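You operate a simulated robot arm through the tools that you are given. There is no shell and no other tool. Be economical: measure what you need, move in short steps, check, and stop when the job is done.

You run a simulated robot arm. Do the job below in one go: nothing can be reset, and whatever is moved stays where it is left.

JOB
Lay in the mushroom before the jig, free the tray and push it out.
Fine: stem up, in the free corner; lock on FREE, then clamp open; use the pusher and draw it back; size slide to small for the next tray.

Only the result counts: the job must be done as asked and must still hold three seconds after the hand-in. Knocking over, shifting, dropping, spilling or breaking anything else fails it.

ROBOT AND FRAMES
A 6-joint arm with a fingered hand, on a carriage that runs on a rail from [-1916, -3] to [224, 0] (x, y) and turns from -2.862 to 2.932 rad about z. Base frame: it is fixed where the carriage stands at the start and does not move with it; the origin is on the floor, on the carriage's upright axis, x ahead of it, y to its left, z up. Lengths are in mm, angles in rad, forces in N, time in s.
Its first joint turns from -2.897 to 2.897 rad. Places, roughly: clamp lock [900, 200, 800]; clamp slide [1000, 200, 800]; front of the tray jig [900, 0, 700]; mushroom (6x6x5 cm) [1000, 0, 800]; size slide [900, -100, 800]; tray [1000, 0, 700]; tray pusher [1100, 0, 800]. Payload 4 kg.
Tool frame: the origin (TCP) lies between the finger pads and is the grasp point; the fingertips stand 26 mm ahead of it; z points along the fingers, y is the line along which they close. The gripper opens to 132 mm. The gripper's body begins 73 mm behind the TCP. The gripper is a hand of 4 fingers: y runs from the thumb to the fingers, the wrist lies at [0, 0, -239] in the tool frame, and closing takes about 1.5 s.
Orientation is told as [roll, pitch, yaw] about the base's x, y, z axes, in that order, counted from this pose: with the fingers straight down and closing along the base's y, the tool's x points along the base's -x, its y along +y and its z along -z.

CONTROLS
- The arm moves only by the tool apply_moves. Its argument "rows" is a list that holds one entry, the list of rows, each a list of 6 numbers: the shift along the base's x, y, z in mm, then the turn, a rotation vector about the base's x, y, z in degrees. In form: [[[dx, dy, dz, wx, wy, wz], ...]]. A call has 1 to 8 rows; each row shifts and turns the commanded pose from where the row before left it. "gripper" is the gripper command, from -1 (fully open) to 1 (shut), values between in proportion, set as the call begins (left out, the last holds). Each row takes 0.2 s and may step no farther than 50 mm and 0.15 rad from the row before; otherwise, or with a gripper value out of range, the whole call is refused. A pose out of reach is approached as far as the arm can. The call stops where the force on the tool passes 80 N (or 10 N more than at its start, if that is more) or the arm is blocked; 0.2 s more then pass. Each finger travels about 45 mm/s and halts on what it meets, pressing with about 33 N; the grip force reading is that of the motor and also rises with nothing between the fingers. The clock runs only during rows and for 0.2 s after the last one: add rows that do not move to give the fingers time. The reply holds the time, the measured pose of the TCP, the force on the tool along the base axes, the opening and the grip force, in the units named above and with some noise, with the torque about the TCP (base axes, N m) and any sound that the robot's microphone picked up.
- Cameras (640 x 400 px; columns grow to the right, rows downward): "scene" is now at [316.8, 174.4, 1338.5]; the picture's right is [-0.16, -0.99, 0.00], its down [-0.61, 0.10, -0.79] and it looks along [0.78, -0.13, -0.62] (base axes); focal length 281 px, centre (320, 200). "wrist" rides on the gripper at [68, 2, -97] in the tool frame; the picture's right is [-0.03, 1.00, 0.00], its down [-0.82, -0.02, -0.58] and it looks along [-0.58, -0.01, 0.82] (tool axes); focal length 270 px, centre (320, 200). There is no depth. A picture from a camera that has moved, and an enlarged one, comes with that camera's place and axes in the base frame and with its lens.
- grab_frame(camera): a new picture of that camera. It takes no simulated time.
- lift_body(by): slides the trunk up (or, below 0, down) by that many mm; the arm and the scene camera ride with it, the base frame stays. It gives what a move gives, with no picture.
- roll_base(legs): drives the robot by 1 to 6 legs, each [ahead, left, turn to the left] in mm, mm and rad, along the robot's own axes; the way and the turn of a leg run together, so that a leg with both is an arc; at most 1500 mm and 3.142 rad a leg. The arm and the cameras ride along, it lands a little off, and it stops where it bumps. It keeps to its track: a leg is cut to what the track allows. It gives what a move gives.
- finger_targets(finger1, finger2, finger3, thumb_bend): sets how far each is bent, from 0 (flat) to 1 (curled in); at 0.3 the hand is open as for a grip, at 0.7 the pads meet at the TCP. One left out holds its place. A second passes; each finger stops where it meets its share of the squeeze, and holds until it gets a number again. A gripper value or a shape takes the hand back. It gives what a move gives, with no picture; readings hold the bend of each and the force on the fingers (four entries, about 0 where the hand has none), thumb and palm.
- preshape(shape): the hand has 4 fingers and takes this shape, open, in about a second: jaw (thumb against the fingers, like two jaws); tri (thumb and two fingers); tip (a fingertip pinch); poke (one finger out to press); point (the index stretched); flat (the hand flat); cup (the hand cupped); fist (a fist). The gripper value then closes the fingers along that shape, each until it touches; the sizes above hold for jaw. It gives what a move gives, with no picture.
- aim_head(pan, tilt): turns the head with the scene camera to pan (to the left, within 2.496 rad either way) and tilt (down, from -0.506 to 1.204), counted from straight ahead of the robot. It gives what a move gives.
- inspect(camera, box): a new picture of the part [left, top, right, bottom] of that camera's present view, enlarged. It takes no simulated time.
- finish_job(): hands the job in; it is judged then, once.

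Work in short steps. Places have to be worked out from the pictures, the camera data and where the tool is seen: move nearer, look again, correct. Check each grasp and each placing, and mend what went wrong. You have 120 turns and 82 pictures in all, those below and enlarged ones among them. Open the gripper and draw the arm clear of the work before you hand the job in, unless the task says otherwise; then end with one line.

The tools are called as a command line: name --argument value ..., lists and objects as JSON in quotes. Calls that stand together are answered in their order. apply_moves: Moves the arm, as the interface text tells. Its arguments: {"type":"object","properties":{"rows":{"type":"array","items":{"type":"array","items":{"type":"array","items":{"type":"number"}}}},"gripper":{"type":"number"}},"required":["rows"]} The other tools are called the same way: lift_body (by) slides the trunk up or down; preshape (shape) gives the hand a shape; finger_targets (finger1, finger2, finger3, thumb_bend) moves the fingers one by one; roll_base (legs) drives the base; aim_head (pan, tilt) turns the head that bears the scene camera; grab_frame (camera) takes a picture; inspect (camera, box) takes an enlarged picture of a part of a camera's view; finish_job () hands the job in.

At the start:

```text
t: 0.0
ee_pos: [746.5, -57.7, 981.1]
ee_rot: [0.0, 0.0, 0.001]
contact_force: [0.7, -0.8, 0.4]
wrist_torque: [-0.01, 0.0, 0.01]
gripper_width: 131.8
grip_force: 0.0
shape: jaw
bend: [0.3, 0.3, 0.3, 0.3]
finger forces: [0.1, 0.0, 0.0, 0.0, 0.0, 0.0]
trunk travel left (down, up): [-350.0, 278.0]
robot x, y, heading: [1.3, -0.9, -0.003]
head pan, tilt: [-0.162, 0.665]
```

scene: 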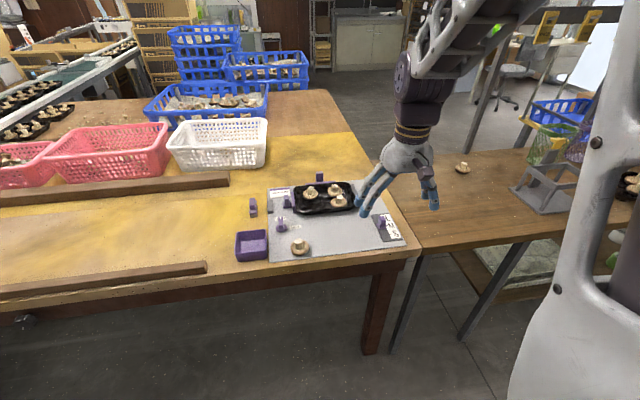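
wrist: 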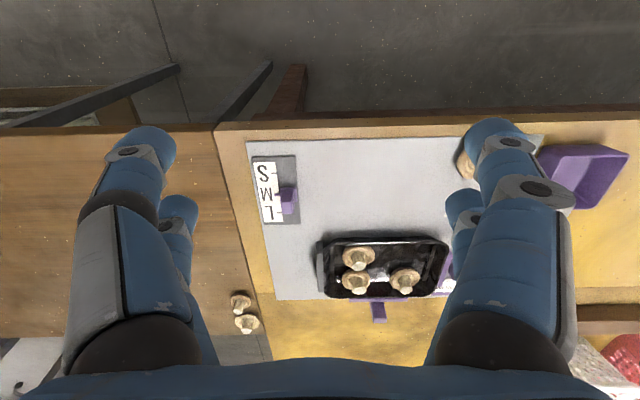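

The jig is a grey board with the tray, a size slide (L/M/S), a lock, a clamp and a pusher. I'll enlarge both views to see the details.

inspect --camera "scene" --box '[220, 160, 420, 285]'

inspect --camera "wrist" --box '[220, 120, 640, 360]'

```text
3.20 times, centred on (320, 222) of scene
camera zoom: at [316.8, 174.4, 1338.5], right [-0.16, -0.99, 0.0], down [-0.61, 0.1, -0.79], along [0.78, -0.13, -0.62], focal length 898 px, centre (320, 128)
```

zoom: 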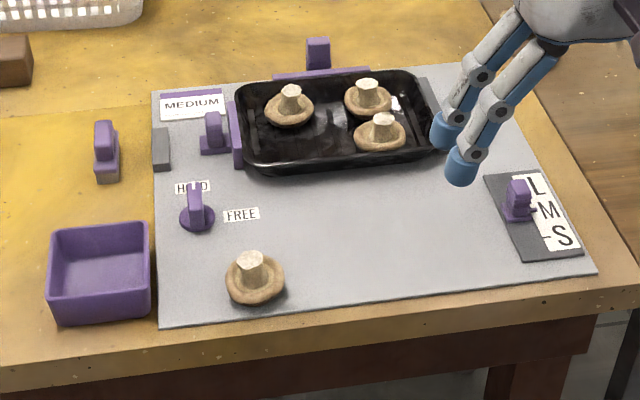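

```text
1.52 times, centred on (430, 240) of wrist
camera zoom: at [677.0, -55.6, 1076.7], right [0.03, 1.0, 0.0], down [0.82, -0.02, 0.58], along [0.58, -0.01, -0.82], focal length 412 px, centre (152, 139)
```

zoom: 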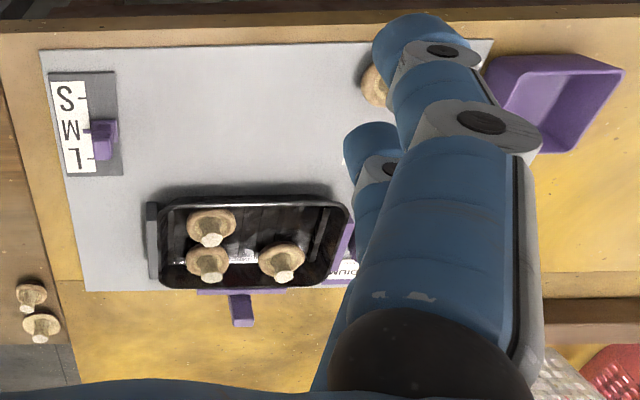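

Triangulating gives the size knob at about (879,-101,786), the mushroom at about (811,144), the lock at (915,187), the clamp at (1020,162) and the pusher at (1146,36). I'll try the fingertip pinch shape and see how the hand looks in it.

preshape --shape "tip"

apply_moves --rows '[[[0, 45, 0, 0, 0, 0], [0, 45, 0, 0, 0, 0], [0, 45, 0, 0, 0, 0], [0, 45, 0, 0, 0, 0]]]'

grab_frame --camera "wrist"

grab_frame --camera "scene"

```text
t: 0.9
ee_pos: [746.5, -57.0, 981.5]
ee_rot: [0.0, -0.001, 0.001]
contact_force: [0.3, -0.2, 0.2]
wrist_torque: [-0.03, -0.01, 0.01]
gripper_width: 131.8
grip_force: 0.1
shape: tip
bend: [0.3, 0.3, 0.3, 0.3]
finger forces: [0.0, 0.0, 0.0, 0.1, 0.0, 0.0]
trunk travel left (down, up): [-350.0, 278.0]
robot x, y, heading: [-1.0, -0.2, -0.003]
head pan, tilt: [-0.162, 0.665]
```

```text
t: 1.9
ee_pos: [746.1, 119.4, 980.9]
ee_rot: [0.001, 0.001, -0.001]
contact_force: [0.4, -0.2, 0.8]
wrist_torque: [0.04, -0.03, 0.01]
gripper_width: 132.1
grip_force: 0.1
shape: tip
bend: [0.3, 0.3, 0.3, 0.3]
finger forces: [0.1, 0.1, 0.0, 0.0, 0.0, 0.1]
trunk travel left (down, up): [-350.0, 278.0]
robot x, y, heading: [-0.7, 3.9, -0.004]
head pan, tilt: [-0.162, 0.665]
```

```text
77 pictures are left
camera wrist: at [676.7, 121.5, 1076.8], right [0.03, 1.0, 0.0], down [0.82, -0.02, 0.58], along [0.58, -0.01, -0.82], focal length 270 px, centre (320, 200)
```

wrist: 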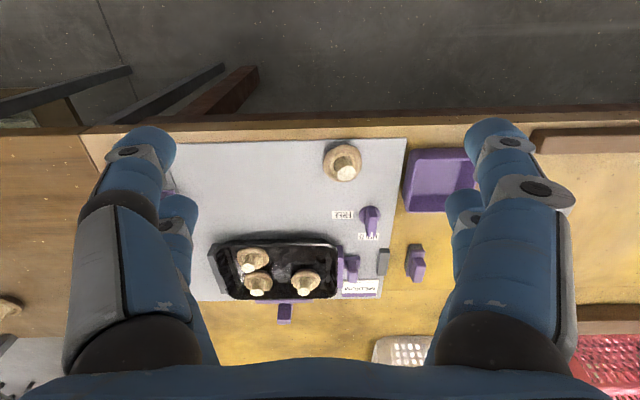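

```text
76 pictures are left
camera scene: at [316.8, 174.0, 1338.6], right [-0.16, -0.99, 0.0], down [-0.61, 0.1, -0.79], along [0.78, -0.13, -0.62], focal length 281 px, centre (320, 200)
```

scene: 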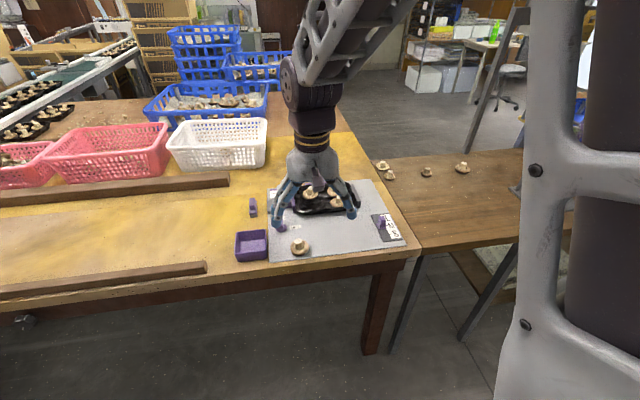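

The wrist view is clear in the middle, so I'll enlarge it.

inspect --camera "wrist" --box '[190, 130, 450, 330]'

```text
2.00 times, centred on (320, 230) of wrist
camera zoom: at [676.7, 121.5, 1076.8], right [0.03, 1.0, 0.0], down [0.82, -0.02, 0.58], along [0.58, -0.01, -0.82], focal length 541 px, centre (320, 140)
```

zoom: 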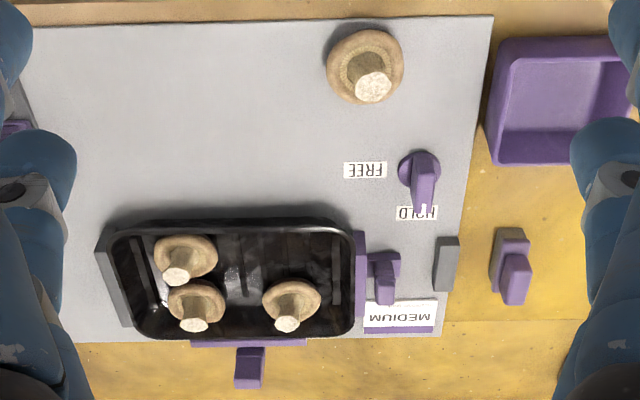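

Depth from the two wrist views puts the stem tops in the tray at z≈785, so the board is near z≈735. The mushroom stem is at about (844,152) and the free slot at about (1014,86). I'll go above the mushroom and look at the hand shape.

apply_moves --rows '[[[45, 15, -40, 0, 0, 0], [40, 15, -40, 0, 0, 0], [13, 3, -30, 0, 0, 0], [0, 0, 0, 0, 0, 0]]]' --gripper 0.2

grab_frame --camera "wrist"

inspect --camera "scene" --box '[220, 160, 420, 285]'

```text
refused: row 1 steps farther than a row can; nothing moved
```

```text
74 pictures are left
camera wrist: at [676.7, 121.5, 1076.8], right [0.03, 1.0, 0.0], down [0.82, -0.02, 0.58], along [0.58, -0.01, -0.82], focal length 270 px, centre (320, 200)
```

wrist: 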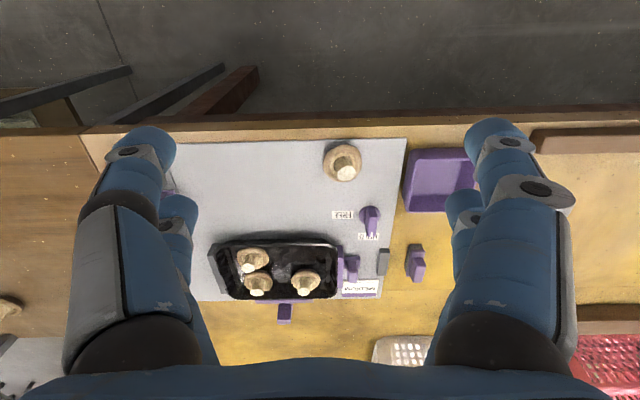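

```text
3.20 times, centred on (320, 222) of scene
camera zoom: at [316.8, 174.0, 1338.6], right [-0.16, -0.99, 0.0], down [-0.61, 0.1, -0.79], along [0.78, -0.13, -0.62], focal length 898 px, centre (320, 128)
```

zoom: 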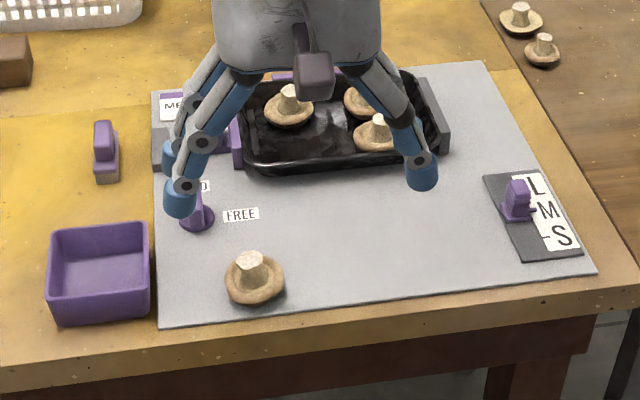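

The steps were too long, so I'll use shorter ones and partly close the pinch on the way.

apply_moves --rows '[[[30, 10, -35, 0, 0, 0], [30, 10, -35, 0, 0, 0], [30, 10, -35, 0, 0, 0], [8, 3, -15, 0, 0, 0], [0, 0, 0, 0, 0, 0]]]' --gripper 0.4

grab_frame --camera "wrist"

inspect --camera "scene" --box '[220, 160, 420, 285]'

```text
t: 3.1
ee_pos: [845.1, 155.8, 859.3]
ee_rot: [0.0, 0.001, 0.0]
contact_force: [0.1, 0.1, -0.1]
wrist_torque: [0.02, 0.01, -0.02]
gripper_width: 39.8
grip_force: 0.0
shape: tip
bend: [0.73, 0.73, 0.73, 0.7]
finger forces: [0.0, 0.0, 0.1, 0.0, 0.0, 0.1]
trunk travel left (down, up): [-350.0, 278.0]
robot x, y, heading: [3.5, -5.2, -0.001]
head pan, tilt: [-0.162, 0.665]
```

```text
72 pictures are left
camera wrist: at [775.8, 157.9, 955.9], right [0.03, 1.0, 0.0], down [0.82, -0.02, 0.58], along [0.58, -0.01, -0.82], focal length 270 px, centre (320, 200)
```

wrist: 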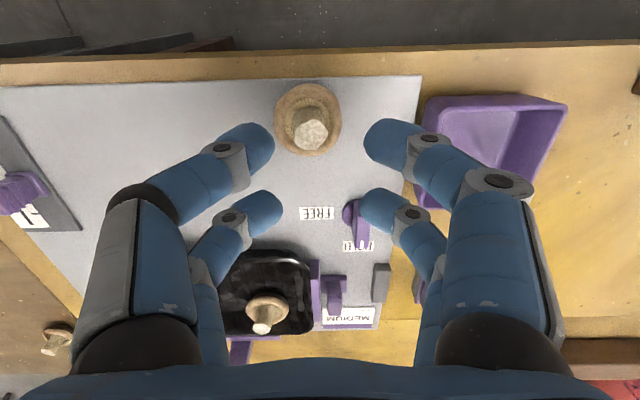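

```text
3.20 times, centred on (320, 222) of scene
camera zoom: at [316.7, 174.4, 1338.5], right [-0.16, -0.99, 0.0], down [-0.61, 0.1, -0.79], along [0.78, -0.13, -0.62], focal length 898 px, centre (320, 128)
```

zoom: 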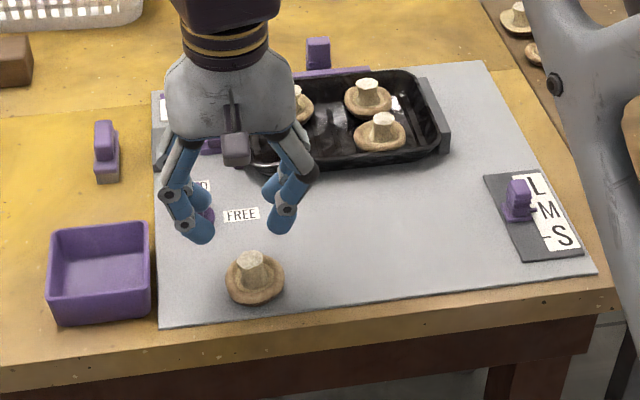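

The hand has two finger pairs straddling the TCP at about x±20, which suits caging the 60 mm cap. I'd now put the mushroom at (842,150). I'll centre over it, open to about 90 mm and go down partway.

apply_moves --rows '[[[-3, -6, 0, 0, 0, 0], [0, 0, 0, 0, 0, 0], [0, 0, 0, 0, 0, 0], [0, 0, 0, 0, 0, 0], [0, 0, -25, 0, 0, 0], [0, 0, -25, 0, 0, 0], [0, 0, -15, 0, 0, 0], [0, 0, 0, 0, 0, 0]]]' --gripper -0.36

grab_frame --camera "wrist"

inspect --camera "scene" --box '[220, 160, 420, 285]'

```text
t: 4.9
ee_pos: [842.3, 150.0, 797.1]
ee_rot: [0.0, 0.0, 0.002]
contact_force: [0.5, 0.9, 0.5]
wrist_torque: [0.02, 0.03, 0.0]
gripper_width: 89.4
grip_force: 0.1
shape: tip
bend: [0.69, 0.69, 0.69, 0.61]
finger forces: [0.0, 0.1, 0.0, 0.0, 0.1, 0.1]
trunk travel left (down, up): [-350.0, 278.0]
robot x, y, heading: [3.7, 0.1, -0.003]
head pan, tilt: [-0.162, 0.665]
```

```text
70 pictures are left
camera wrist: at [772.6, 151.1, 891.9], right [0.03, 1.0, 0.0], down [0.82, -0.02, 0.58], along [0.58, -0.01, -0.82], focal length 270 px, centre (320, 200)
```

wrist: 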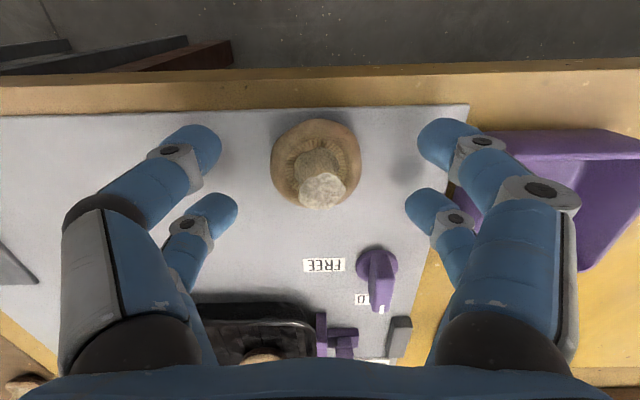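

```text
3.20 times, centred on (320, 222) of scene
camera zoom: at [316.7, 174.4, 1338.5], right [-0.16, -0.99, 0.0], down [-0.61, 0.1, -0.79], along [0.78, -0.13, -0.62], focal length 898 px, centre (320, 128)
```

zoom: 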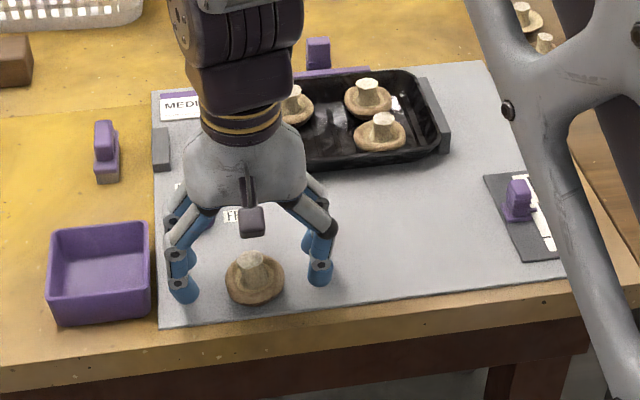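

The mushroom is centred between the fingertips, which are at about z 771. I'll go down another 25 mm and look.

apply_moves --rows '[[[0, 0, -15, 0, 0, 0], [0, 0, -10, 0, 0, 0], [0, 0, 0, 0, 0, 0]]]'

grab_frame --camera "wrist"

inspect --camera "scene" --box '[260, 210, 340, 260]'

```text
t: 5.7
ee_pos: [840.8, 147.6, 771.6]
ee_rot: [0.0, 0.0, 0.001]
contact_force: [-1.0, 0.0, 6.2]
wrist_torque: [0.11, -0.02, 0.01]
gripper_width: 89.1
grip_force: 0.0
shape: tip
bend: [0.7, 0.69, 0.69, 0.61]
finger forces: [2.3, 2.0, 1.9, 0.1, 0.1, 0.1]
trunk travel left (down, up): [-350.0, 278.0]
robot x, y, heading: [-1.3, 1.6, -0.002]
head pan, tilt: [-0.162, 0.665]
```

```text
68 pictures are left
camera wrist: at [771.7, 150.4, 866.5], right [0.03, 1.0, 0.0], down [0.82, -0.02, 0.58], along [0.58, -0.01, -0.82], focal length 270 px, centre (320, 200)
```

wrist: 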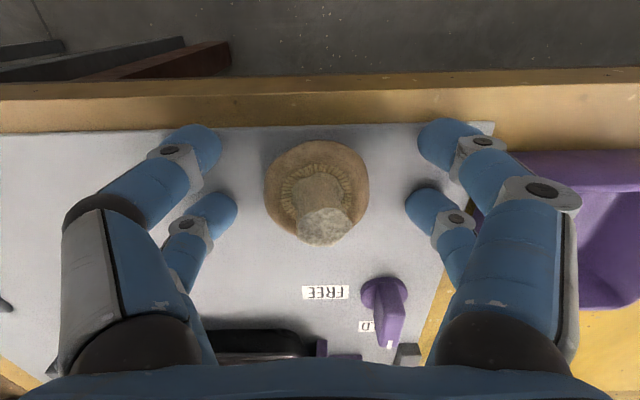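

```text
8.00 times, centred on (300, 235) of scene
camera zoom: at [316.5, 174.3, 1338.6], right [-0.16, -0.99, 0.0], down [-0.61, 0.1, -0.79], along [0.78, -0.13, -0.62], focal length 2245 px, centre (480, -80)
```

zoom: 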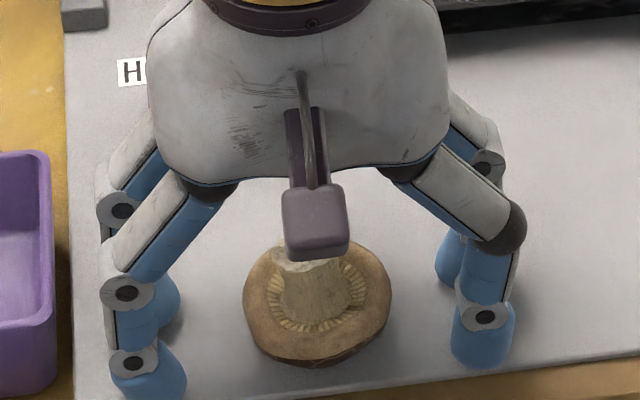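

The tips are just touching the board (about 6 N). I'll lift 4 mm and close on the cap.

apply_moves --rows '[[[0, 0, 4, 0, 0, 0], [0, 0, 0, 0, 0, 0]]]'

apply_moves --rows '[[[0, 0, 0, 0, 0, 0], [0, 0, 0, 0, 0, 0], [0, 0, 0, 0, 0, 0], [0, 0, 0, 0, 0, 0], [0, 0, 0, 0, 0, 0], [0, 0, 0, 0, 0, 0]]]' --gripper 0.5

grab_frame --camera "wrist"

inspect --camera "scene" --box '[260, 210, 340, 260]'

```text
t: 6.3
ee_pos: [840.7, 149.1, 774.8]
ee_rot: [0.001, 0.0, 0.0]
contact_force: [0.9, -0.9, -0.5]
wrist_torque: [-0.01, -0.02, 0.02]
gripper_width: 89.5
grip_force: 0.1
shape: tip
bend: [0.69, 0.69, 0.69, 0.61]
finger forces: [0.0, 0.0, 0.1, 0.0, 0.0, 0.0]
trunk travel left (down, up): [-350.0, 278.0]
robot x, y, heading: [-0.8, 1.3, 0.0]
head pan, tilt: [-0.162, 0.665]
```

```text
t: 7.7
ee_pos: [840.7, 148.4, 774.6]
ee_rot: [-0.001, 0.001, 0.0]
contact_force: [1.0, 0.7, -0.5]
wrist_torque: [-0.01, -0.01, 0.0]
gripper_width: 1.5
grip_force: 11.5
shape: tip
bend: [0.71, 0.73, 0.73, 0.71]
finger forces: [0.2, 0.0, 0.0, 0.1, 0.0, 0.1]
trunk travel left (down, up): [-350.0, 278.0]
robot x, y, heading: [-1.5, -2.1, 0.004]
head pan, tilt: [-0.162, 0.665]
```

```text
66 pictures are left
camera wrist: at [771.4, 150.9, 870.4], right [0.03, 1.0, 0.0], down [0.82, -0.02, 0.58], along [0.58, -0.01, -0.82], focal length 270 px, centre (320, 200)
```

wrist: 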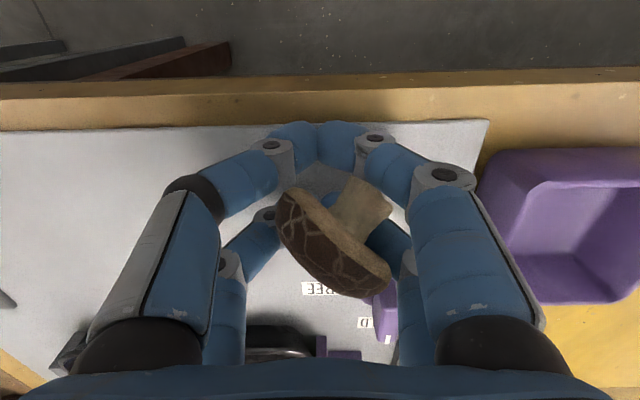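

```text
8.00 times, centred on (300, 235) of scene
camera zoom: at [316.8, 174.4, 1338.5], right [-0.16, -0.99, 0.0], down [-0.61, 0.1, -0.79], along [0.78, -0.13, -0.62], focal length 2245 px, centre (480, -80)
```

zoom: 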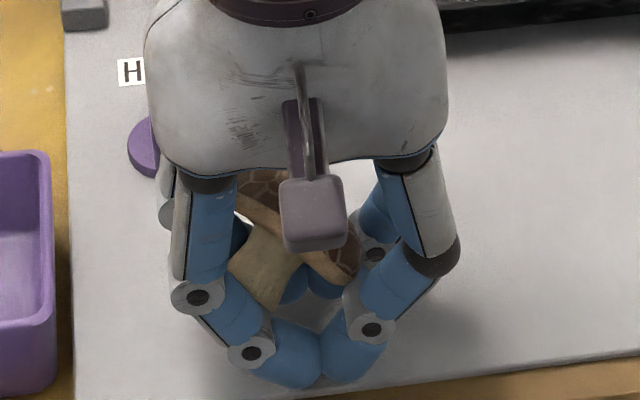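

The cap slipped up onto the closed fingers and tilted. I'll open gradually so it settles back on the board, then look.

apply_moves --rows '[[[0, 0, 0, 0, 0, 0], [0, 0, 0, 0, 0, 0], [0, 0, 0, 0, 0, 0], [0, 0, 0, 0, 0, 0]]]' --gripper 0.1

grab_frame --camera "wrist"

```text
t: 8.7
ee_pos: [840.9, 148.8, 775.2]
ee_rot: [0.0, 0.0, 0.001]
contact_force: [0.3, -0.1, -0.2]
wrist_torque: [-0.03, -0.01, 0.0]
gripper_width: 59.0
grip_force: 0.0
shape: tip
bend: [0.73, 0.73, 0.73, 0.7]
finger forces: [0.0, 0.0, 0.0, 0.1, 0.0, 0.0]
trunk travel left (down, up): [-350.0, 278.0]
robot x, y, heading: [0.8, -1.5, -0.001]
head pan, tilt: [-0.162, 0.665]
```

```text
64 pictures are left
camera wrist: at [771.4, 150.9, 870.4], right [0.03, 1.0, 0.0], down [0.82, -0.02, 0.58], along [0.58, -0.01, -0.82], focal length 270 px, centre (320, 200)
```

wrist: 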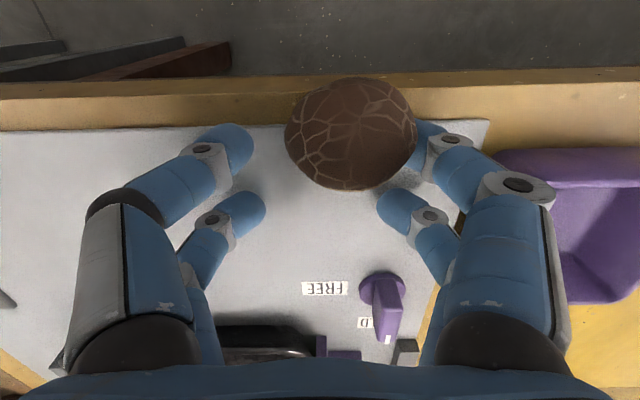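

It is now showing cap up. I'll open wider to clear it and check with the scene camera.

inspect --camera "scene" --box '[260, 210, 340, 260]'

```text
8.00 times, centred on (300, 235) of scene
camera zoom: at [316.8, 174.4, 1338.5], right [-0.16, -0.99, 0.0], down [-0.61, 0.1, -0.79], along [0.78, -0.13, -0.62], focal length 2245 px, centre (480, -80)
```

zoom: 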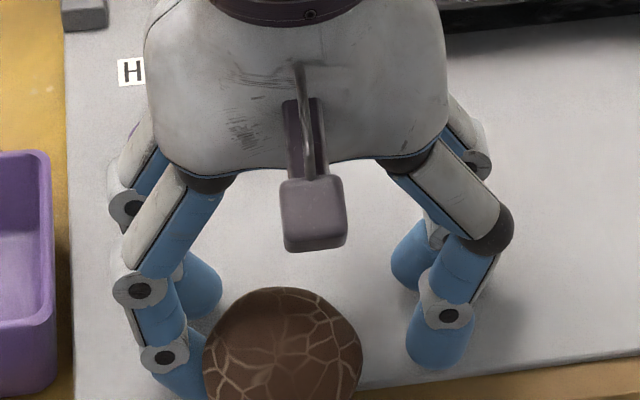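

It landed stem down near the board's front edge. I'll open further to see whether it is leaning on the finger.

apply_moves --rows '[[[0, 0, 0, 0, 0, 0], [0, 0, 0, 0, 0, 0], [0, 0, 0, 0, 0, 0]]]' --gripper -0.5

grab_frame --camera "wrist"

inspect --camera "scene" --box '[260, 210, 340, 260]'

```text
t: 9.5
ee_pos: [840.5, 148.1, 775.6]
ee_rot: [0.001, 0.0, 0.0]
contact_force: [0.4, 0.7, -0.4]
wrist_torque: [0.01, 0.02, 0.01]
gripper_width: 98.7
grip_force: 0.0
shape: tip
bend: [0.64, 0.64, 0.64, 0.51]
finger forces: [0.0, 0.1, 0.0, 0.1, 0.0, 0.1]
trunk travel left (down, up): [-350.0, 278.0]
robot x, y, heading: [0.6, 2.9, -0.003]
head pan, tilt: [-0.162, 0.665]
```

```text
62 pictures are left
camera wrist: at [771.4, 150.9, 870.4], right [0.03, 1.0, 0.0], down [0.82, -0.02, 0.58], along [0.58, -0.01, -0.82], focal length 270 px, centre (320, 200)
```

wrist: 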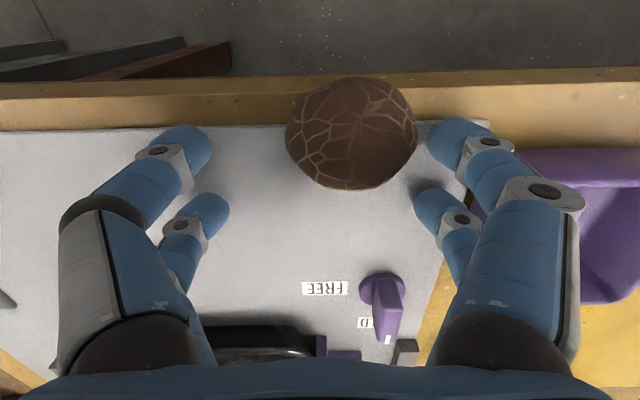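

```text
8.00 times, centred on (300, 235) of scene
camera zoom: at [316.8, 174.4, 1338.5], right [-0.16, -0.99, 0.0], down [-0.61, 0.1, -0.79], along [0.78, -0.13, -0.62], focal length 2245 px, centre (480, -80)
```

zoom: 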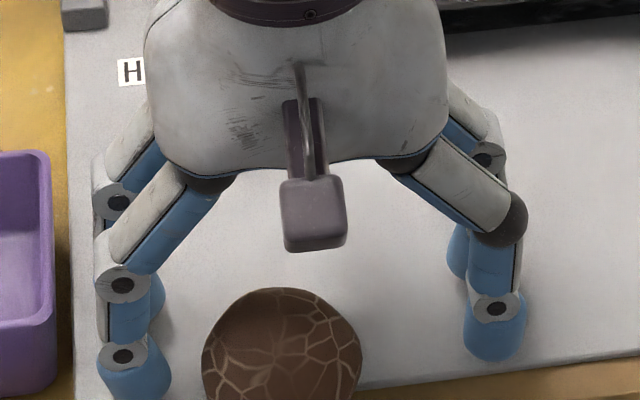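

The mushroom stands cap up at about (809,160), close to the table's front edge. I'll lift clear and look properly before righting it.

apply_moves --rows '[[[0, 0, 0, 0, 0, 0], [0, 0, 0, 0, 0, 0], [0, 0, 30, 0, 0, 0], [0, 0, 40, 0, 0, 0], [-20, 0, 40, 0, 0, 0], [-40, 0, 20, 0, 0, 0]]]' --gripper -0.8

inspect --camera "wrist" --box '[220, 60, 420, 185]'

inspect --camera "scene" --box '[240, 200, 360, 275]'

```text
t: 10.9
ee_pos: [778.9, 149.5, 903.7]
ee_rot: [-0.001, -0.001, 0.0]
contact_force: [0.5, -1.2, 0.2]
wrist_torque: [0.01, -0.02, -0.01]
gripper_width: 118.7
grip_force: 0.0
shape: tip
bend: [0.48, 0.48, 0.48, 0.33]
finger forces: [0.0, 0.0, 0.1, 0.1, 0.0, 0.1]
trunk travel left (down, up): [-350.0, 278.0]
robot x, y, heading: [1.3, 2.8, 0.002]
head pan, tilt: [-0.162, 0.665]
```

```text
3.20 times, centred on (320, 122) of wrist
camera zoom: at [709.8, 151.4, 999.9], right [0.03, 1.0, 0.0], down [0.82, -0.02, 0.58], along [0.58, -0.01, -0.82], focal length 865 px, centre (320, 448)
```

zoom: 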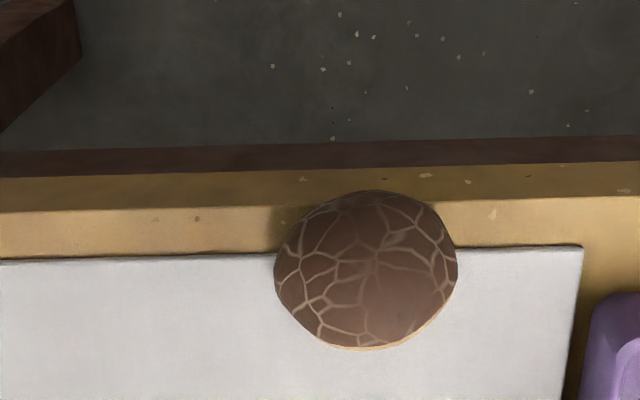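

```text
5.33 times, centred on (300, 238) of scene
camera zoom: at [317.2, 174.4, 1338.4], right [-0.16, -0.99, 0.0], down [-0.61, 0.1, -0.79], along [0.78, -0.13, -0.62], focal length 1497 px, centre (427, 0)
```

zoom: 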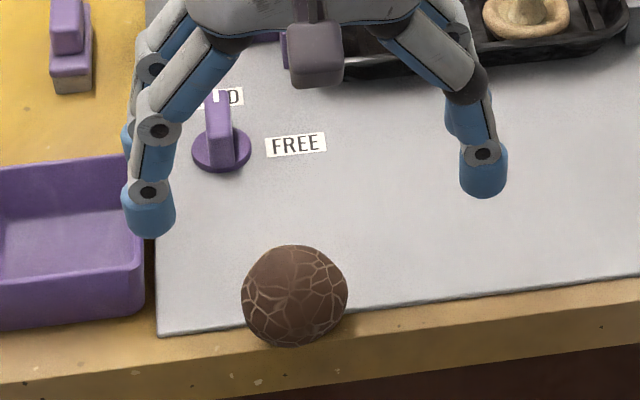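

It seems to be lying with the dome towards me and the stem pointing +x, close to the edge. I'll move the camera over it to see the stem from above.

apply_moves --rows '[[[40, 0, 20, 0, 0, 0], [40, 0, 20, 0, 0, 0], [40, 0, 10, 0, 0, 0], [10, 0, 0, 0, 0, 0], [0, 0, 0, 0, 0, 0]]]'

grab_frame --camera "wrist"

```text
t: 12.1
ee_pos: [912.8, 147.7, 953.7]
ee_rot: [0.0, -0.001, 0.002]
contact_force: [-0.1, 0.2, 0.2]
wrist_torque: [0.0, 0.01, 0.04]
gripper_width: 118.7
grip_force: 0.1
shape: tip
bend: [0.48, 0.48, 0.48, 0.33]
finger forces: [0.1, 0.1, 0.0, 0.0, 0.1, 0.1]
trunk travel left (down, up): [-350.0, 278.0]
robot x, y, heading: [0.8, 5.2, -0.0]
head pan, tilt: [-0.162, 0.665]
```

```text
58 pictures are left
camera wrist: at [842.9, 150.2, 1049.8], right [0.03, 1.0, 0.0], down [0.82, -0.02, 0.58], along [0.58, -0.01, -0.82], focal length 270 px, centre (320, 200)
```

wrist: 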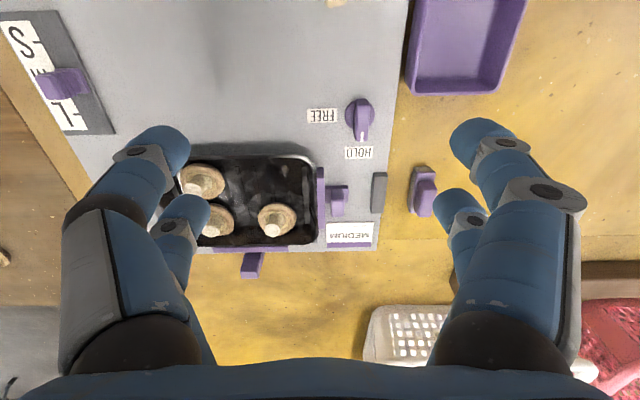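

A piece of light stem shows at the top edge. I'll pitch the hand so the camera looks back at it.

apply_moves --rows '[[[0, 0, 0, 0, 8, 0], [0, 0, 0, 0, 8, 0], [0, 0, 0, 0, 8, 0], [0, 0, 0, 0, 8, 0], [0, 0, 0, 0, 0, 0]]]'

grab_frame --camera "wrist"

```text
t: 13.3
ee_pos: [912.3, 148.0, 953.8]
ee_rot: [0.0, 0.561, 0.0]
contact_force: [-0.8, -0.4, 0.3]
wrist_torque: [0.01, 0.01, -0.02]
gripper_width: 118.5
grip_force: 0.0
shape: tip
bend: [0.48, 0.48, 0.48, 0.33]
finger forces: [0.0, 0.0, 0.1, 0.1, 0.0, 0.0]
trunk travel left (down, up): [-350.0, 278.0]
robot x, y, heading: [-0.1, 0.5, 0.002]
head pan, tilt: [-0.162, 0.665]
```

```text
57 pictures are left
camera wrist: at [903.6, 150.9, 1072.2], right [0.02, 1.0, -0.01], down [1.0, -0.02, 0.06], along [0.06, -0.01, -1.0], focal length 270 px, centre (320, 200)
```

wrist: 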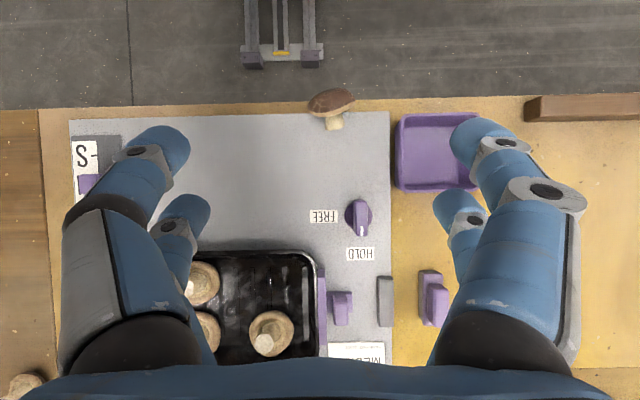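

This straight-down view shows it lying with its dome at the front edge, and the stem pointing +x and slightly +y with its tip at about (837,168). I'll come in vertically, yawed 12°, so the front finger pair pinches the stem. First I'll stop above it.

apply_moves --rows '[[[-10, 4, 0, 0, -8, 0], [-10, 4, 0, 0, -8, 0], [-10, 4, 0, 0, -8, 0], [-10, 4, 0, 0, -8, 0], [-10, 4, -40, 0, 0, 6], [-14, 3, -40, 0, 0, 6], [0, 0, -40, 0, 0, 0], [0, 0, 0, 0, 0, 0]]]' --gripper -0.06

grab_frame --camera "wrist"

```text
t: 15.1
ee_pos: [847.7, 169.1, 835.0]
ee_rot: [0.0, 0.0, 0.209]
contact_force: [0.3, 0.0, 0.0]
wrist_torque: [-0.02, -0.01, -0.01]
gripper_width: 70.5
grip_force: 0.0
shape: tip
bend: [0.72, 0.72, 0.72, 0.7]
finger forces: [0.0, 0.1, 0.0, 0.1, 0.0, 0.0]
trunk travel left (down, up): [-350.0, 278.0]
robot x, y, heading: [-3.2, -2.4, -0.003]
head pan, tilt: [-0.162, 0.665]
```

```text
56 pictures are left
camera wrist: at [778.4, 158.1, 930.9], right [-0.18, 0.98, 0.0], down [0.8, 0.15, 0.58], along [0.57, 0.11, -0.82], focal length 270 px, centre (320, 200)
```

wrist: 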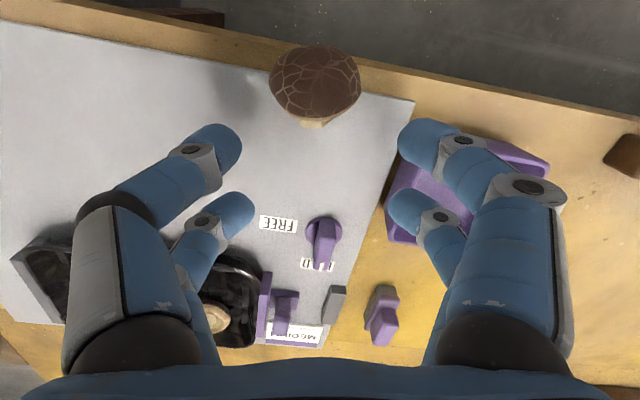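

The stem is aligned with the middle of the pads. I'll descend to z 795 and check again.

apply_moves --rows '[[[0, 0, -25, 0, 0, 0], [0, 0, -15, 0, 0, 0], [0, 0, 0, 0, 0, 0]]]'

grab_frame --camera "wrist"

inspect --camera "scene" --box '[250, 205, 346, 265]'

```text
t: 15.9
ee_pos: [846.3, 171.1, 795.7]
ee_rot: [0.001, 0.0, 0.211]
contact_force: [0.0, -0.2, -0.3]
wrist_torque: [-0.02, -0.03, 0.0]
gripper_width: 70.5
grip_force: 0.0
shape: tip
bend: [0.72, 0.72, 0.72, 0.7]
finger forces: [0.0, 0.1, 0.0, 0.0, 0.1, 0.0]
trunk travel left (down, up): [-350.0, 278.0]
robot x, y, heading: [1.0, -1.4, -0.002]
head pan, tilt: [-0.162, 0.665]
```

```text
55 pictures are left
camera wrist: at [778.6, 159.2, 891.2], right [-0.18, 0.98, 0.0], down [0.8, 0.15, 0.58], along [0.57, 0.11, -0.82], focal length 270 px, centre (320, 200)
```

wrist: 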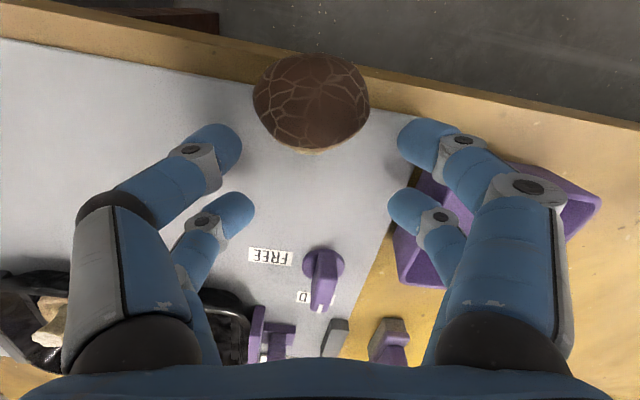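

```text
6.67 times, centred on (298, 235) of scene
camera zoom: at [316.7, 174.4, 1338.5], right [-0.16, -0.99, 0.0], down [-0.61, 0.1, -0.79], along [0.78, -0.13, -0.62], focal length 1871 px, centre (467, -33)
```

zoom: 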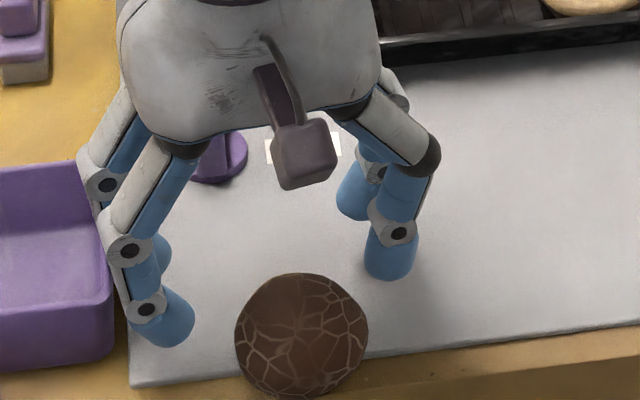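

The right knuckle is near the purple box, so I'll narrow to about 54 mm and then descend to the stem.

apply_moves --rows '[[[1, 0, 0, 0, 0, 0], [0, 0, 0, 0, 0, 0], [0, 0, -10, 0, 0, 0], [0, 0, -10, 0, 0, 0], [0, 0, 0, 0, 0, 0]]]' --gripper 0.18

inspect --camera "scene" --box '[250, 205, 346, 265]'

```text
t: 17.1
ee_pos: [848.8, 171.8, 775.2]
ee_rot: [-0.001, 0.001, 0.209]
contact_force: [-1.0, -0.4, 0.8]
wrist_torque: [-0.01, 0.03, 0.04]
gripper_width: 54.3
grip_force: 0.0
shape: tip
bend: [0.73, 0.73, 0.73, 0.7]
finger forces: [0.1, 0.1, 0.0, 0.0, 0.1, 0.0]
trunk travel left (down, up): [-350.0, 278.0]
robot x, y, heading: [-0.2, 2.6, -0.004]
head pan, tilt: [-0.162, 0.665]
```

```text
6.67 times, centred on (298, 235) of scene
camera zoom: at [316.7, 174.4, 1338.5], right [-0.16, -0.99, 0.0], down [-0.61, 0.1, -0.79], along [0.78, -0.13, -0.62], focal length 1871 px, centre (467, -33)
```

zoom: 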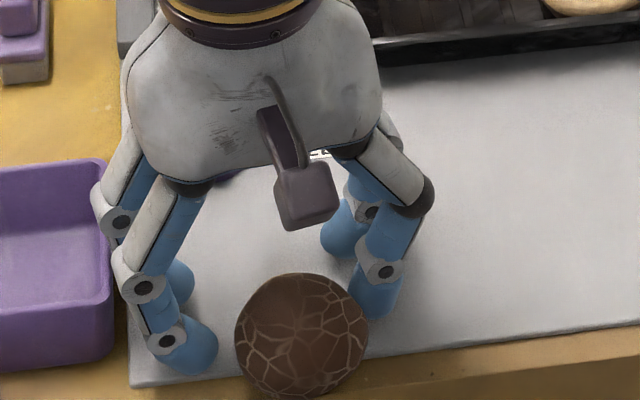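

I'll close on the stem.

apply_moves --rows '[[[0, 0, 0, 0, 0, 0], [0, 0, 0, 0, 0, 0], [0, 0, 0, 0, 0, 0], [0, 0, 0, 0, 0, 0], [0, 0, 0, 0, 0, 0], [0, 0, 0, 0, 0, 0]]]' --gripper 0.9

grab_frame --camera "wrist"

inspect --camera "scene" --box '[250, 205, 346, 265]'

```text
t: 18.5
ee_pos: [848.4, 170.9, 774.4]
ee_rot: [0.001, -0.001, 0.209]
contact_force: [-0.5, -0.2, -0.1]
wrist_torque: [0.02, 0.02, -0.01]
gripper_width: 6.4
grip_force: 11.9
shape: tip
bend: [0.72, 0.61, 0.61, 0.7]
finger forces: [10.3, 0.1, 0.1, 0.1, 10.4, 0.0]
trunk travel left (down, up): [-350.0, 278.0]
robot x, y, heading: [-2.6, 2.7, 0.005]
head pan, tilt: [-0.162, 0.665]
```

```text
52 pictures are left
camera wrist: at [779.5, 159.3, 870.7], right [-0.18, 0.98, 0.0], down [0.8, 0.15, 0.58], along [0.57, 0.11, -0.82], focal length 270 px, centre (320, 200)
```

wrist: 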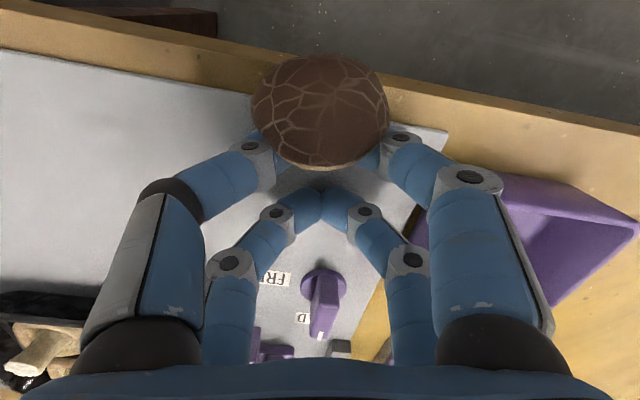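

```text
6.67 times, centred on (298, 235) of scene
camera zoom: at [316.8, 174.4, 1338.5], right [-0.16, -0.99, 0.0], down [-0.61, 0.1, -0.79], along [0.78, -0.13, -0.62], focal length 1871 px, centre (467, -33)
```

zoom: 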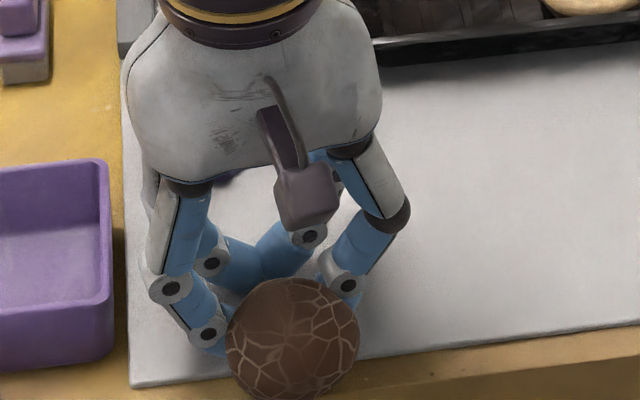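

Finger 1 and the thumb hold the stem with about 10 N each. I'll lift gently, moving +x away from the edge.

apply_moves --rows '[[[0, 0, 10, 0, 0, 0], [0, 0, 15, 0, 0, 0], [5, 0, 20, 0, 0, 0], [10, 0, 20, 0, 0, 0], [0, 0, 0, 0, 0, 0]]]'

grab_frame --camera "wrist"

inspect --camera "scene" --box '[250, 190, 346, 250]'

```text
t: 19.7
ee_pos: [863.4, 172.7, 838.2]
ee_rot: [0.0, 0.001, 0.21]
contact_force: [-0.4, -0.2, 0.1]
wrist_torque: [-0.03, -0.01, 0.01]
gripper_width: 6.1
grip_force: 12.0
shape: tip
bend: [0.72, 0.61, 0.61, 0.7]
finger forces: [10.3, 0.0, 0.1, 0.1, 10.4, 0.0]
trunk travel left (down, up): [-350.0, 278.0]
robot x, y, heading: [-1.7, -3.0, -0.001]
head pan, tilt: [-0.162, 0.665]
```

```text
50 pictures are left
camera wrist: at [795.6, 160.9, 935.4], right [-0.18, 0.98, 0.0], down [0.8, 0.15, 0.58], along [0.57, 0.11, -0.82], focal length 270 px, centre (320, 200)
```

wrist: 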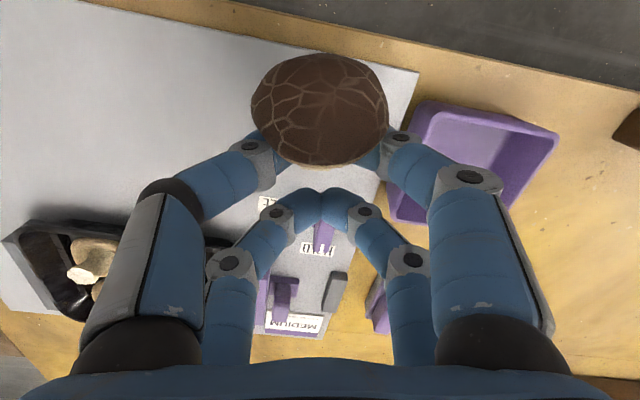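

```text
6.67 times, centred on (298, 220) of scene
camera zoom: at [316.8, 174.4, 1338.5], right [-0.16, -0.99, 0.0], down [-0.61, 0.1, -0.79], along [0.78, -0.13, -0.62], focal length 1871 px, centre (467, 67)
```

zoom: 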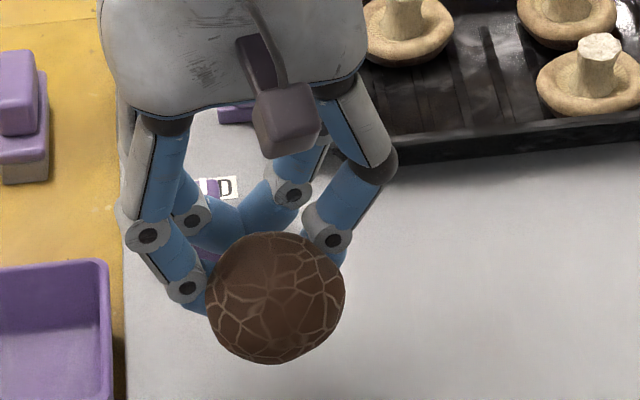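

The grip is rigid. The stem has to come up, so I'll remove the yaw and pitch the hand forward towards horizontal, at a safe height.

apply_moves --rows '[[[0, -5, 20, 0, 0, -6], [0, -5, 20, 0, 0, -6], [0, 0, 10, 0, -8, 0], [0, 0, 0, 0, -8, 0], [0, 0, 0, 0, -8, 0], [0, 0, 0, 0, -8, 0], [0, 0, 0, 0, -8, 0], [0, 0, 0, 0, -8, 0]]]'

apply_moves --rows '[[[0, 0, 0, 0, -8, 0], [0, 0, 0, 0, -8, 0], [0, 0, 0, 0, -8, 0], [0, 0, 0, 0, -8, 0], [0, 0, 0, 0, -8, 0], [0, 0, 0, 0, 0, 0]]]'

grab_frame --camera "wrist"

inspect --camera "scene" --box '[220, 130, 380, 230]'

```text
t: 21.5
ee_pos: [862.5, 152.9, 888.3]
ee_rot: [-0.039, -0.725, -0.002]
contact_force: [-0.5, 0.5, -0.9]
wrist_torque: [-0.02, 0.01, -0.02]
gripper_width: 6.3
grip_force: 12.3
shape: tip
bend: [0.72, 0.61, 0.61, 0.7]
finger forces: [10.2, 0.0, 0.0, 0.0, 10.3, 0.1]
out of reach, approached as far as the arm can: row 7
trunk travel left (down, up): [-350.0, 278.0]
robot x, y, heading: [-0.8, 1.5, -0.001]
head pan, tilt: [-0.162, 0.665]
```

```text
t: 22.9
ee_pos: [863.3, 153.7, 887.6]
ee_rot: [-0.046, -1.428, 0.007]
contact_force: [-0.1, 0.7, 0.1]
wrist_torque: [0.04, -0.02, -0.01]
gripper_width: 6.2
grip_force: 12.2
shape: tip
bend: [0.73, 0.61, 0.61, 0.7]
finger forces: [10.0, 0.1, 0.0, 0.0, 10.2, 0.0]
trunk travel left (down, up): [-350.0, 278.0]
robot x, y, heading: [0.7, 0.5, -0.002]
head pan, tilt: [-0.162, 0.665]
```

```text
48 pictures are left
camera wrist: at [756.9, 159.7, 833.2], right [0.04, 1.0, 0.02], down [-0.46, 0.0, 0.89], along [0.89, -0.05, 0.46], focal length 270 px, centre (320, 200)
```

wrist: 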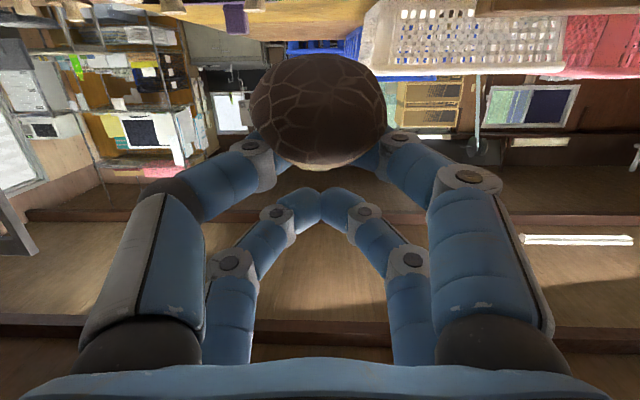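

```text
4.00 times, centred on (300, 180) of scene
camera zoom: at [316.7, 174.4, 1338.5], right [-0.16, -0.99, 0.0], down [-0.61, 0.1, -0.79], along [0.78, -0.13, -0.62], focal length 1122 px, centre (400, 280)
```

zoom: 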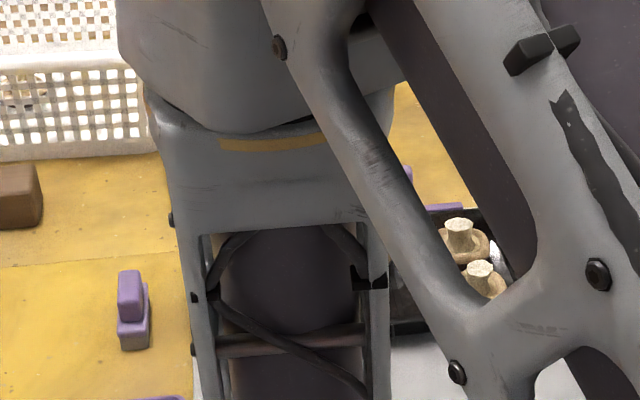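

The mushroom is rigid under the hand, with the dome now tilted about 40° from straight down. I'll rotate a bit more, shift away from the lock, and descend with the camera staying in front of the table edge.

apply_moves --rows '[[[0, -10, 0, 0, -6, 0], [0, -10, 0, 0, -6, 0], [0, 0, -25, 0, 0, 0], [0, 0, -25, 0, 0, 0], [0, 0, 0, 0, 0, 0]]]'

grab_frame --camera "wrist"

grab_frame --camera "scene"

```text
t: 24.1
ee_pos: [864.2, 132.4, 838.6]
ee_rot: [3.122, -1.505, 3.124]
contact_force: [0.7, 0.0, -0.4]
wrist_torque: [-0.01, -0.04, 0.01]
gripper_width: 6.0
grip_force: 11.4
shape: tip
bend: [0.73, 0.61, 0.61, 0.7]
finger forces: [10.2, 0.0, 0.0, 0.1, 10.1, 0.0]
trunk travel left (down, up): [-350.0, 278.0]
robot x, y, heading: [-1.3, 1.5, 0.002]
head pan, tilt: [-0.162, 0.665]
```

```text
46 pictures are left
camera wrist: at [771.0, 138.6, 762.9], right [0.04, 1.0, 0.03], down [-0.63, 0.0, 0.78], along [0.78, -0.05, 0.63], focal length 270 px, centre (320, 200)
```

wrist: 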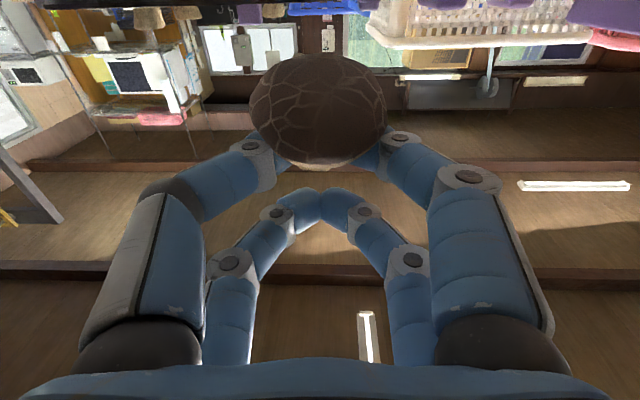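

```text
45 pictures are left
camera scene: at [316.7, 174.4, 1338.5], right [-0.16, -0.99, 0.0], down [-0.61, 0.1, -0.79], along [0.78, -0.13, -0.62], focal length 281 px, centre (320, 200)
```

scene: 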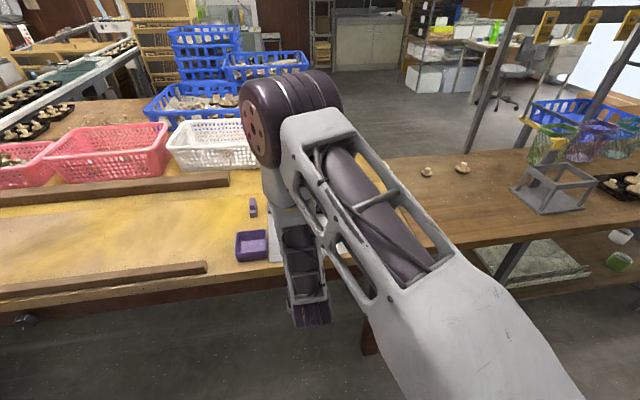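

The cap's lowest point is about 58 mm below the TCP, so it should touch at about z 800. I'll descend carefully until it makes contact.

apply_moves --rows '[[[0, 0, -14, 0, 0, 0], [0, 0, -12, 0, 0, 0], [0, 0, -4, 0, 0, 0], [0, 0, -3, 0, 0, 0], [0, 0, 0, 0, 0, 0]]]'

```text
t: 25.3
ee_pos: [864.1, 133.0, 806.4]
ee_rot: [3.127, -1.507, 3.115]
contact_force: [0.2, 0.0, -0.2]
wrist_torque: [0.01, 0.01, 0.04]
gripper_width: 6.2
grip_force: 11.8
shape: tip
bend: [0.73, 0.61, 0.61, 0.7]
finger forces: [10.1, 0.0, 0.0, 0.0, 10.1, 0.1]
trunk travel left (down, up): [-350.0, 278.0]
robot x, y, heading: [-0.4, 1.2, 0.001]
head pan, tilt: [-0.162, 0.665]
```

No contact yet, so I'll continue in small steps.

apply_moves --rows '[[[0, 0, -3, 0, 0, 0], [0, 0, -3, 0, 0, 0], [0, 0, 0, 0, 0, 0]]]'

apply_moves --rows '[[[0, 0, -2, 0, 0, 0], [0, 0, -2, 0, 0, 0], [0, 0, 0, 0, 0, 0]]]'

grab_frame --camera "wrist"

```text
t: 26.1
ee_pos: [863.4, 133.6, 798.5]
ee_rot: [3.127, -1.504, 3.116]
contact_force: [0.3, 0.9, 0.0]
wrist_torque: [0.0, -0.01, -0.02]
gripper_width: 6.2
grip_force: 12.0
shape: tip
bend: [0.73, 0.61, 0.61, 0.7]
finger forces: [10.1, 0.0, 0.0, 0.0, 10.2, 0.0]
trunk travel left (down, up): [-350.0, 278.0]
robot x, y, heading: [1.6, -0.8, -0.003]
head pan, tilt: [-0.162, 0.665]
```

```text
t: 26.9
ee_pos: [861.9, 133.4, 795.4]
ee_rot: [3.124, -1.504, 3.119]
contact_force: [-0.2, -1.3, 6.3]
wrist_torque: [-0.02, -0.09, 0.01]
gripper_width: 6.0
grip_force: 12.0
shape: tip
bend: [0.73, 0.61, 0.61, 0.7]
finger forces: [10.1, 0.1, 0.0, 0.1, 10.8, 0.1]
trunk travel left (down, up): [-350.0, 278.0]
robot x, y, heading: [2.9, 1.0, 0.001]
head pan, tilt: [-0.162, 0.665]
```

```text
44 pictures are left
camera wrist: at [770.0, 140.0, 720.2], right [0.04, 1.0, 0.03], down [-0.63, 0.0, 0.78], along [0.77, -0.05, 0.63], focal length 270 px, centre (320, 200)
```

wrist: 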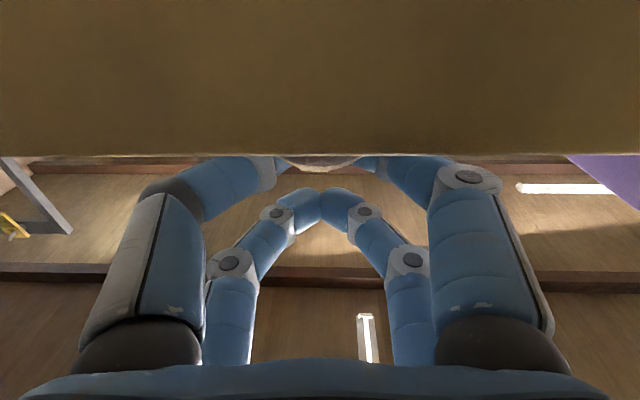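

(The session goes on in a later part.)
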